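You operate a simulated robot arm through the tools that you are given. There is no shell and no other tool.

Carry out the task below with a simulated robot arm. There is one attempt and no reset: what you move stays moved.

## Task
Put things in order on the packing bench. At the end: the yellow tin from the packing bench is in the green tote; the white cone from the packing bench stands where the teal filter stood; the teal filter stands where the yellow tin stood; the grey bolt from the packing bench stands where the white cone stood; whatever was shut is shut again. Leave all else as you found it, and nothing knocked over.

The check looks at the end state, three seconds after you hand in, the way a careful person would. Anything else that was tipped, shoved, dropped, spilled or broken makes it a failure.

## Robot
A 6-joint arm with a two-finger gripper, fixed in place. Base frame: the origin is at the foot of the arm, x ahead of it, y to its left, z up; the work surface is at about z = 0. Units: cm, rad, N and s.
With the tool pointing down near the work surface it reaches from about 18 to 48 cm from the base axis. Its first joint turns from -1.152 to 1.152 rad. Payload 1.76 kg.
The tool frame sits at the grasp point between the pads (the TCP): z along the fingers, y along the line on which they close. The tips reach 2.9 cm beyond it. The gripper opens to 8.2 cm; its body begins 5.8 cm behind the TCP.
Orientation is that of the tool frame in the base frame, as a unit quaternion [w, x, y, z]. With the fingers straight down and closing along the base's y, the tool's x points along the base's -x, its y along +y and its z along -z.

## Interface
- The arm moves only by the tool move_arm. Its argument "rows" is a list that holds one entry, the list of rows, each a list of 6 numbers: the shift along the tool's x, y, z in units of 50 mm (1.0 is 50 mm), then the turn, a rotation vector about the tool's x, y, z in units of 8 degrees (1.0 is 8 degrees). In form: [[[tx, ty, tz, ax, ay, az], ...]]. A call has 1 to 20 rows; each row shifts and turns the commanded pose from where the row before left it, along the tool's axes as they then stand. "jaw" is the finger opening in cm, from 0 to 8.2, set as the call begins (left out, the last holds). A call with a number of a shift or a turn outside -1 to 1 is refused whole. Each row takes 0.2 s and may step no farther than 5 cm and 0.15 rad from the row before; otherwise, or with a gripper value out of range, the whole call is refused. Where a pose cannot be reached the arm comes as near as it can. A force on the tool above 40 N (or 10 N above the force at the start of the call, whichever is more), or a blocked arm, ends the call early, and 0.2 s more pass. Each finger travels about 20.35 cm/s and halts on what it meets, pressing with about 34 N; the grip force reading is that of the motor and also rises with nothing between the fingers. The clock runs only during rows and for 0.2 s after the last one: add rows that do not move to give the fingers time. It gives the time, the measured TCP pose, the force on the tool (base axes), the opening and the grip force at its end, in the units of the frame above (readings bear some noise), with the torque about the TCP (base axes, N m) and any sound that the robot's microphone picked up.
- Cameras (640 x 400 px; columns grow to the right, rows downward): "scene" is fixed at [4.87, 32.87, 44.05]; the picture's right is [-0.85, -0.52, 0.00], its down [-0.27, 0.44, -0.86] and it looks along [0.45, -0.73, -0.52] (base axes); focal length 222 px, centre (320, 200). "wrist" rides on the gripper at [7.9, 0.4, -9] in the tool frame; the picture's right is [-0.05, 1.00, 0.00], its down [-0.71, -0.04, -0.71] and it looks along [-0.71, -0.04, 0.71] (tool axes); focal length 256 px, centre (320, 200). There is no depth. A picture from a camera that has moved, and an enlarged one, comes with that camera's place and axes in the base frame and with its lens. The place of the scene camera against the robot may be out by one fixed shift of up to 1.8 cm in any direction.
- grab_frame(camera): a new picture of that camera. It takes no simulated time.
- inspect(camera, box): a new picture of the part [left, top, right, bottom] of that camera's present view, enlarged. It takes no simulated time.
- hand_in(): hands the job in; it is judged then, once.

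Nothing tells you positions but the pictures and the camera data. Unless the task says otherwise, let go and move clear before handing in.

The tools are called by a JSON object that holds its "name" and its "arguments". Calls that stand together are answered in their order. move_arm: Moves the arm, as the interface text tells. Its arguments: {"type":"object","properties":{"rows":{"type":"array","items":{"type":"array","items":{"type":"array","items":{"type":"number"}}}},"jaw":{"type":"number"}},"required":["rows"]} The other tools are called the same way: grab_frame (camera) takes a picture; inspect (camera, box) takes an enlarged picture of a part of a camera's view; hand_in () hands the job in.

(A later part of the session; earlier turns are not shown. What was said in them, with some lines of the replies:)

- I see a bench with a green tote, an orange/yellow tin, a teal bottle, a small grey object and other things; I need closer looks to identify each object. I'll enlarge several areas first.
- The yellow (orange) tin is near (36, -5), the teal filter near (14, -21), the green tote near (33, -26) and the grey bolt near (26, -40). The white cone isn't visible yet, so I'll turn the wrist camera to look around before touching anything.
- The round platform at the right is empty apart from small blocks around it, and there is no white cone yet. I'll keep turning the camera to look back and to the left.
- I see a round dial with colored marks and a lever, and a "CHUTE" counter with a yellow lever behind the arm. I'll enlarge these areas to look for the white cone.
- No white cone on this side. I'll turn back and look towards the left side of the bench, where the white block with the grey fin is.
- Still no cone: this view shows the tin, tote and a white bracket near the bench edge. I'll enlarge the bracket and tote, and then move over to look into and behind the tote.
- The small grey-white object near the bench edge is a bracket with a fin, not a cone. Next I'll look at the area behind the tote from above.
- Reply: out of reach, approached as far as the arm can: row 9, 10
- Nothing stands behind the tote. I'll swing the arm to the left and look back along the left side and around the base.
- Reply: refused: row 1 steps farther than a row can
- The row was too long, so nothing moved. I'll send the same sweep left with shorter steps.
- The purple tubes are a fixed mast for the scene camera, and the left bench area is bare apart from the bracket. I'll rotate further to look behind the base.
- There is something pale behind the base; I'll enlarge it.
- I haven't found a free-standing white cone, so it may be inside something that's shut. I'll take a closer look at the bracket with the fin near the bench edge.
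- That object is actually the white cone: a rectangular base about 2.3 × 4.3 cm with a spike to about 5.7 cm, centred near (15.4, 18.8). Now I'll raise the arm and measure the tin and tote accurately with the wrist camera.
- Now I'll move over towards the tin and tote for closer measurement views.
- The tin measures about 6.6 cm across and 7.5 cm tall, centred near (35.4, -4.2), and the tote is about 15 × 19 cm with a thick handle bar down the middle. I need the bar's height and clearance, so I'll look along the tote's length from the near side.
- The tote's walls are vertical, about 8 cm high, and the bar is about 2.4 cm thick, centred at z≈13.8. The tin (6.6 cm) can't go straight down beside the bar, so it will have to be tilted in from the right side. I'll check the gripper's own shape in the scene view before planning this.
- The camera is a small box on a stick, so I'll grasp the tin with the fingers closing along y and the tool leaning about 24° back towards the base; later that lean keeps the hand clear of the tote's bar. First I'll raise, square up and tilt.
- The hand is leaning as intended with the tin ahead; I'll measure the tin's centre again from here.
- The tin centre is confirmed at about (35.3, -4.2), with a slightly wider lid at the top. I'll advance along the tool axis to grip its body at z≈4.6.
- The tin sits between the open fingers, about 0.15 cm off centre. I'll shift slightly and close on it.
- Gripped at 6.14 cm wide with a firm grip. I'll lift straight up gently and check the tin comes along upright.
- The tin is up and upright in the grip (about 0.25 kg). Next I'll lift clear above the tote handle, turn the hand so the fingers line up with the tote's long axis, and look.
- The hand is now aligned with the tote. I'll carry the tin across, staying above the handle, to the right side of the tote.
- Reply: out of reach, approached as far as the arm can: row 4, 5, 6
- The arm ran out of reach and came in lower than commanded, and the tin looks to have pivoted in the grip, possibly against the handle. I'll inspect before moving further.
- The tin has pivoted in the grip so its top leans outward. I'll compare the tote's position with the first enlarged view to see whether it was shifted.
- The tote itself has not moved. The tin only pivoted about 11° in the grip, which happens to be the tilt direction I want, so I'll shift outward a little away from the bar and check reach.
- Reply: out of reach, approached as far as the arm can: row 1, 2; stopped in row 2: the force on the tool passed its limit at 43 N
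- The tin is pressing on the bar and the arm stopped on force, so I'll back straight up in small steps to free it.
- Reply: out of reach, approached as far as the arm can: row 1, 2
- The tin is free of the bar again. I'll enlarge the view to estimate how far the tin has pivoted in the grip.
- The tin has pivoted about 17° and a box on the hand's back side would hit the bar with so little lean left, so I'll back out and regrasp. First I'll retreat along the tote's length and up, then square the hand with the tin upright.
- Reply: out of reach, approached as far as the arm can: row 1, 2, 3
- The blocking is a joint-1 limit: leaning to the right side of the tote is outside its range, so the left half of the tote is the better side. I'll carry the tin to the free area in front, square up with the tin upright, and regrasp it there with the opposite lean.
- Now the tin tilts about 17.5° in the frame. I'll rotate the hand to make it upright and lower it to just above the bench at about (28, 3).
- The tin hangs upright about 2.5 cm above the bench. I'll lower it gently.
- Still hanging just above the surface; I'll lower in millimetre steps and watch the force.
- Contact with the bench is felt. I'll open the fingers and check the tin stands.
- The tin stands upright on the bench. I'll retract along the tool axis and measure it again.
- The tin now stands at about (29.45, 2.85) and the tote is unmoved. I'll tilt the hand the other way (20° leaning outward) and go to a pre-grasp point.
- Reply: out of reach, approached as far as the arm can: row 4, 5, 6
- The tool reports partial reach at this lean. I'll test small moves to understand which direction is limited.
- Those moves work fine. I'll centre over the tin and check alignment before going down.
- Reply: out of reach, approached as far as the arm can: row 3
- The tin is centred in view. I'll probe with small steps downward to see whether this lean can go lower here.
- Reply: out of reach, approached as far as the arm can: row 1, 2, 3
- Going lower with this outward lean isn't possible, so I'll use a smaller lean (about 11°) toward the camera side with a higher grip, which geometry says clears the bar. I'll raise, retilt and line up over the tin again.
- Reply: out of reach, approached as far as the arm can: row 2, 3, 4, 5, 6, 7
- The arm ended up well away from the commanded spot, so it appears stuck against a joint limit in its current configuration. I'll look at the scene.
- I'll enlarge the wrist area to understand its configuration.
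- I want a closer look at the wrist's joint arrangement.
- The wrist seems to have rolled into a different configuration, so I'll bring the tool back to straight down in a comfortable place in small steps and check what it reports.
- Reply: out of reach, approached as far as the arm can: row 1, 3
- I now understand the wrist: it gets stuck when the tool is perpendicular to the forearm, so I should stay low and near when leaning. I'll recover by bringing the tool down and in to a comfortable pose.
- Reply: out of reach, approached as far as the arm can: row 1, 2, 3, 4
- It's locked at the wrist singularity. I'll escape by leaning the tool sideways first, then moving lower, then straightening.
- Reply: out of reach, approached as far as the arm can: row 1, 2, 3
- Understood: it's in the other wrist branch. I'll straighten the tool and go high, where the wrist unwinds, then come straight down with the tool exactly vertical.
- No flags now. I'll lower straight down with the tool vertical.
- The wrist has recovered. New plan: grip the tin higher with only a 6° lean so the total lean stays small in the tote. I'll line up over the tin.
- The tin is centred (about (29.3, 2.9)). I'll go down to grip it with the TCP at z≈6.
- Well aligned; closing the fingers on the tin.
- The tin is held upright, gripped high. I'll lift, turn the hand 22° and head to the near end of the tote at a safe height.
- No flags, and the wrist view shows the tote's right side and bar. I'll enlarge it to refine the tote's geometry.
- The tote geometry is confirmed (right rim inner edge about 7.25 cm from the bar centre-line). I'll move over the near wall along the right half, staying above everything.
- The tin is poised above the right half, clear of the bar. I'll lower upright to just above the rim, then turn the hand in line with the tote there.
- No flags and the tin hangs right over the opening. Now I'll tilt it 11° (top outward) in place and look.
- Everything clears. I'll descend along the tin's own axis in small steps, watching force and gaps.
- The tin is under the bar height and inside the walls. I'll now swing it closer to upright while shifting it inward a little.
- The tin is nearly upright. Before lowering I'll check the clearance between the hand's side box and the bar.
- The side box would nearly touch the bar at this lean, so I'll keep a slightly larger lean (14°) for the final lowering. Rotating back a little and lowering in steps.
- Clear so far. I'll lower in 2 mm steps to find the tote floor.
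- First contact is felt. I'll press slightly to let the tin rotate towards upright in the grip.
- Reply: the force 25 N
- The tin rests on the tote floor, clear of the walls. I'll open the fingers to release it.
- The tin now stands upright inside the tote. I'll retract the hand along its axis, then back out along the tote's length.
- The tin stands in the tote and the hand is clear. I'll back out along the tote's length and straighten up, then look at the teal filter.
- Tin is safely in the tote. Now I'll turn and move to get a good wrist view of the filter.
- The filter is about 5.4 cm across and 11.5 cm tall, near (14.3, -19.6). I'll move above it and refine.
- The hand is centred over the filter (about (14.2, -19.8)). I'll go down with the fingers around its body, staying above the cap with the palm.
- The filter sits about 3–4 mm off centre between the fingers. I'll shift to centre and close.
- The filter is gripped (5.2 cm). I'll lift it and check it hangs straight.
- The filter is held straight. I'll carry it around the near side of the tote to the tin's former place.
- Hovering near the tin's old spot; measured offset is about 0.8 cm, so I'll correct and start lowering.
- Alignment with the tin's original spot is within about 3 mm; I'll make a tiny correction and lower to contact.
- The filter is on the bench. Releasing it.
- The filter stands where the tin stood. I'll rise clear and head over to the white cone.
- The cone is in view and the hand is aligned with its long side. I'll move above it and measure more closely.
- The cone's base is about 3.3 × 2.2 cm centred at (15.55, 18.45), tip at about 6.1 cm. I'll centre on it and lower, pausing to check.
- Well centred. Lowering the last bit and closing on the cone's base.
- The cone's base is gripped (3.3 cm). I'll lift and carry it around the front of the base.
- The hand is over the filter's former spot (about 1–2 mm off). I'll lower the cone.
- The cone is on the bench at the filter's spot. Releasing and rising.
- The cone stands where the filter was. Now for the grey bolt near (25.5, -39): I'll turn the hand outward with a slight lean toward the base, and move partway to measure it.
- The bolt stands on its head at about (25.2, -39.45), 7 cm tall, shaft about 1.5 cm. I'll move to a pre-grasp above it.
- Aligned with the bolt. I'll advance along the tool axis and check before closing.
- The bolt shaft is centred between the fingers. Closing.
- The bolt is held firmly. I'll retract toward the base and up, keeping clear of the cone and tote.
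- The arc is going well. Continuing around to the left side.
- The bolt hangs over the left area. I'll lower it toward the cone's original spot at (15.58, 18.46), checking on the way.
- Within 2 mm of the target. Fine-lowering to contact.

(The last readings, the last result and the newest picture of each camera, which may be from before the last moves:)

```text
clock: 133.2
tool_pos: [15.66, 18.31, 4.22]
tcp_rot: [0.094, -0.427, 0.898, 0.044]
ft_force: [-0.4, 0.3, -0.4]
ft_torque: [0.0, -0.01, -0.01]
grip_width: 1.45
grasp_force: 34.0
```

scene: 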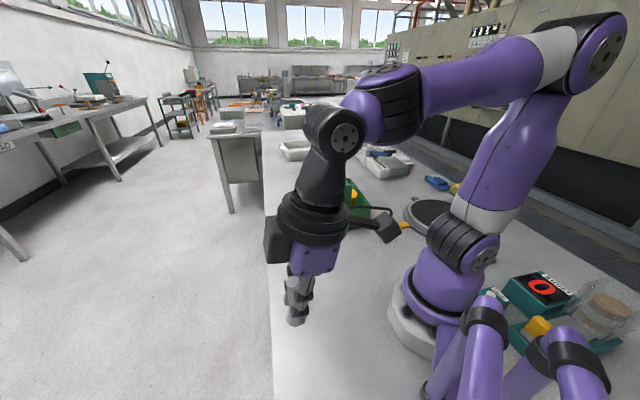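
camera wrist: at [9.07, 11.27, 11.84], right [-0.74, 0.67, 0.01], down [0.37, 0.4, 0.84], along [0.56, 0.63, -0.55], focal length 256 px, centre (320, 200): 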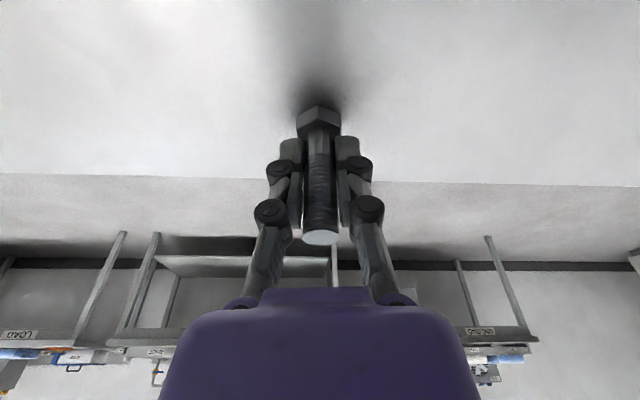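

{"name": "move_arm", "arguments": {"rows": [[[0.003, 0, 0.015, 0, 0, 0], [0, 0, 0, 0, 0, 0]]]}}

```text
clock: 133.8
tool_pos: [15.73, 18.46, 4.37]
tcp_rot: [0.095, -0.427, 0.898, 0.045]
ft_force: [-2.6, -4.9, 20.6]
ft_torque: [-0.09, 0.02, 0.0]
grip_width: 1.47
grasp_force: 33.8
```

Contact is felt. I'll ease off half a millimetre and then open the fingers gently.

{"name": "move_arm", "arguments": {"rows": [[[-0.0015, 0, -0.008, 0, 0, 0], [0, 0, 0, 0, 0, 0]]]}}

{"name": "move_arm", "arguments": {"rows": [[[0, 0, 0, 0, 0, 0], [0, 0, 0, 0, 0, 0], [0, 0, 0, 0, 0, 0]]], "jaw": 4.5}}

{"name": "grab_frame", "arguments": {"camera": "wrist"}}

{"name": "inspect", "arguments": {"camera": "scene", "box": [240, 280, 400, 400]}}

```text
clock: 134.4
tool_pos: [15.62, 18.37, 4.25]
tcp_rot: [0.094, -0.427, 0.898, 0.045]
ft_force: [3.6, 0.8, 7.9]
ft_torque: [0.17, -0.18, -0.01]
grip_width: 1.43
grasp_force: 33.7
```

```text
clock: 135.2
tool_pos: [15.61, 18.42, 4.25]
tcp_rot: [0.093, -0.428, 0.898, 0.045]
ft_force: [0.4, -0.2, -0.4]
ft_torque: [0.02, 0.01, 0.0]
grip_width: 4.48
grasp_force: 0.0
```

```text
taken
camera wrist: at [9.22, 11.21, 11.3], right [-0.74, 0.67, 0.01], down [0.37, 0.4, 0.84], along [0.56, 0.63, -0.55], focal length 256 px, centre (320, 200)
```

wrist: 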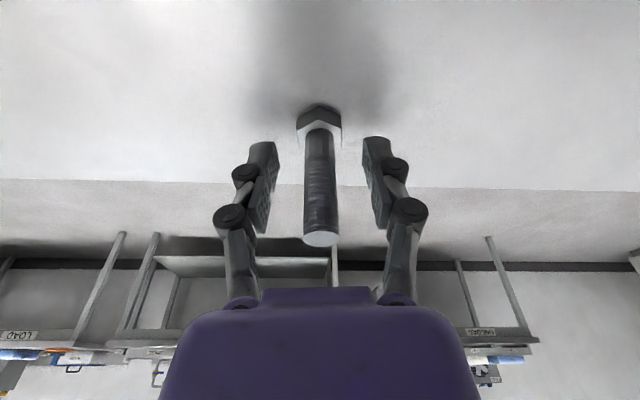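

```text
3.33 times, centred on (320, 340) of scene
camera zoom: at [4.87, 32.87, 44.05], right [-0.85, -0.52, 0.0], down [-0.27, 0.44, -0.86], along [0.45, -0.73, -0.52], focal length 738 px, centre (320, -267)
```

zoom: 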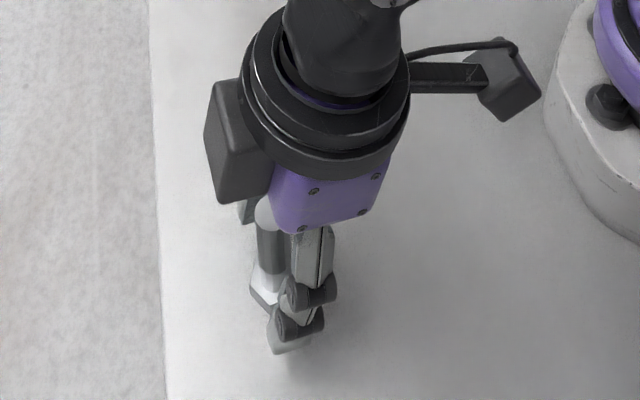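

The bolt stands free. I'll retract along the tool axis and then check everything.

{"name": "move_arm", "arguments": {"rows": [[[0, 0, -0.4, 0, 0, 0], [0, 0, -0.7, 0, 0, 0], [0, 0, -0.8, 0, 0, 0], [0, 0, -0.8, 0, 0, 0], [0, 0, 0, 0, 0, 0]]]}}

{"name": "grab_frame", "arguments": {"camera": "wrist"}}

{"name": "grab_frame", "arguments": {"camera": "scene"}}

{"name": "inspect", "arguments": {"camera": "scene", "box": [240, 300, 400, 400]}}

```text
clock: 136.4
tool_pos: [13.99, 16.46, 17.59]
tcp_rot: [0.095, -0.428, 0.898, 0.046]
ft_force: [0.7, -0.3, 0.9]
ft_torque: [0.03, 0.02, -0.02]
grip_width: 4.52
grasp_force: 0.0
```

```text
taken
camera wrist: at [7.58, 9.32, 24.58], right [-0.74, 0.67, 0.01], down [0.37, 0.4, 0.84], along [0.56, 0.63, -0.55], focal length 256 px, centre (320, 200)
```

wrist: 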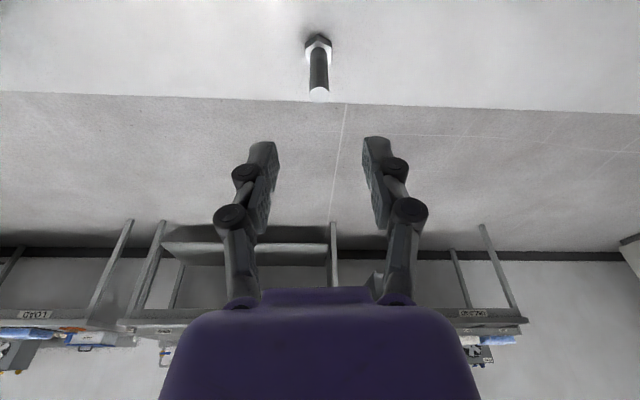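

```text
taken
```

scene: 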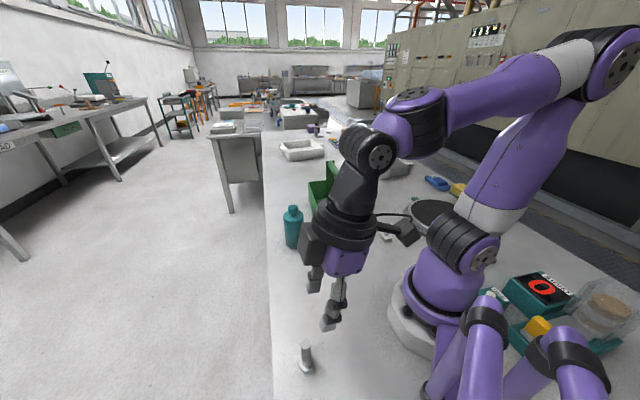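

```text
4.00 times, centred on (320, 350) of scene
camera zoom: at [4.87, 32.87, 44.05], right [-0.85, -0.52, 0.0], down [-0.27, 0.44, -0.86], along [0.45, -0.73, -0.52], focal length 886 px, centre (320, -400)
```

zoom: 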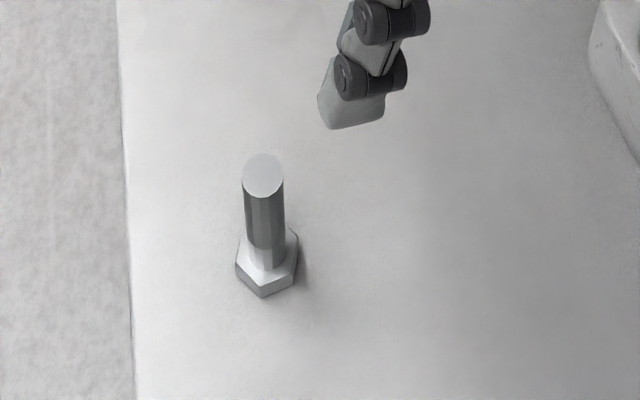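

The bolt stands upright where the cone stood. I'll straighten the tool, rise clear and look over everything.

{"name": "move_arm", "arguments": {"rows": [[[0, 0, 0, 0, 1, 0], [0, 0, 0, 0, 0.5, 0], [0, -0.3, -0.8, 0, 0, 0], [0, -0.4, -0.8, 0, 0, 0], [0, -0.6, -0.7, 0, 0, 0], [0, -0.7, -0.6, 0, 0, 0], [0, 0, 0, 0, 0, 0]]]}}

{"name": "grab_frame", "arguments": {"camera": "scene"}}

{"name": "inspect", "arguments": {"camera": "scene", "box": [260, 120, 460, 260]}}

{"name": "inspect", "arguments": {"camera": "scene", "box": [240, 240, 480, 400]}}

```text
clock: 138.0
tool_pos: [21.76, 10.07, 31.97]
tcp_rot: [-0.001, -0.43, 0.903, -0.001]
ft_force: [-0.6, 0.1, 0.1]
ft_torque: [0.01, 0.01, -0.02]
grip_width: 4.5
grasp_force: 0.2
```

```text
taken
```

scene: 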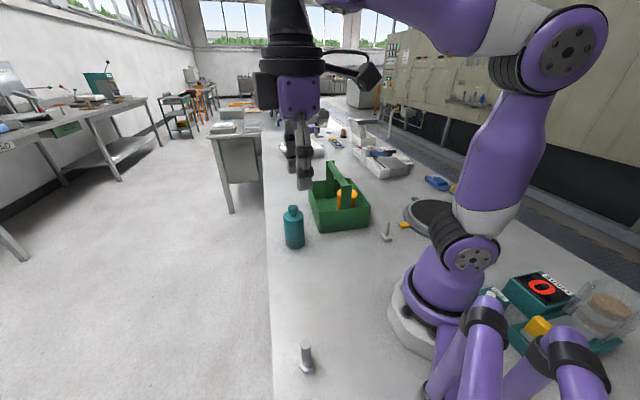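

```text
2.86 times, centred on (360, 190) of scene
camera zoom: at [4.87, 32.87, 44.05], right [-0.85, -0.52, 0.0], down [-0.27, 0.44, -0.86], along [0.45, -0.73, -0.52], focal length 633 px, centre (206, 229)
```

zoom: 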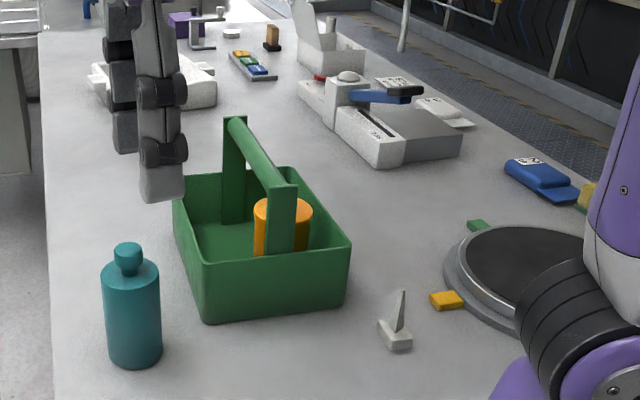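

```text
2.50 times, centred on (360, 320) of scene
camera zoom: at [4.87, 32.87, 44.05], right [-0.85, -0.52, 0.0], down [-0.27, 0.44, -0.86], along [0.45, -0.73, -0.52], focal length 554 px, centre (220, -100)
```

zoom: 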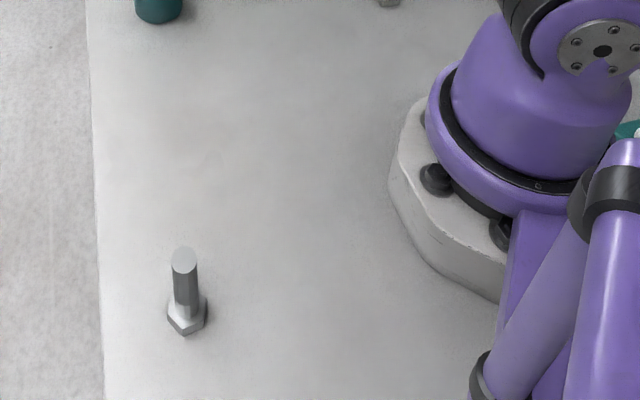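

Everything looks right: the tin is upright in the green tote, the filter is on the tin's spot, the cone is on the filter's spot and the bolt is on the cone's spot. All of them are standing and nothing was opened. The tote moved about 3 mm while I was placing the tin; I'm leaving it there, since pushing it back risks more than it gains. The arm is clear, so I'm handing in.

{"name": "hand_in", "arguments": {}}

```text
The job is handed in.
```

I've handed the job in, and by the last pictures everything is where the task asked. I haven't seen the result of the check.

- **Yellow tin:** it stands upright inside the green tote, in the half nearer the arm. I set it down once and gripped it again before it would go under the tote's handle.
- **Teal filter:** it stands where the tin stood, within about 3 mm.
- **White cone:** it stands where the filter stood, within about 2 mm.
- **Grey bolt:** it stands on its head where the cone stood, within about 3 mm.
- **Shut items:** I found nothing shut that was in the way, and I opened nothing.

**Tote contact:** the green tote moved about 3 mm, mostly when I pressed the tin onto its floor. Before that, the tin had bumped the handle, and one push reached 43 N and stopped the arm. I left the tote there because pushing it back risked more than it would fix. Nothing else was touched, and the arm is clear.
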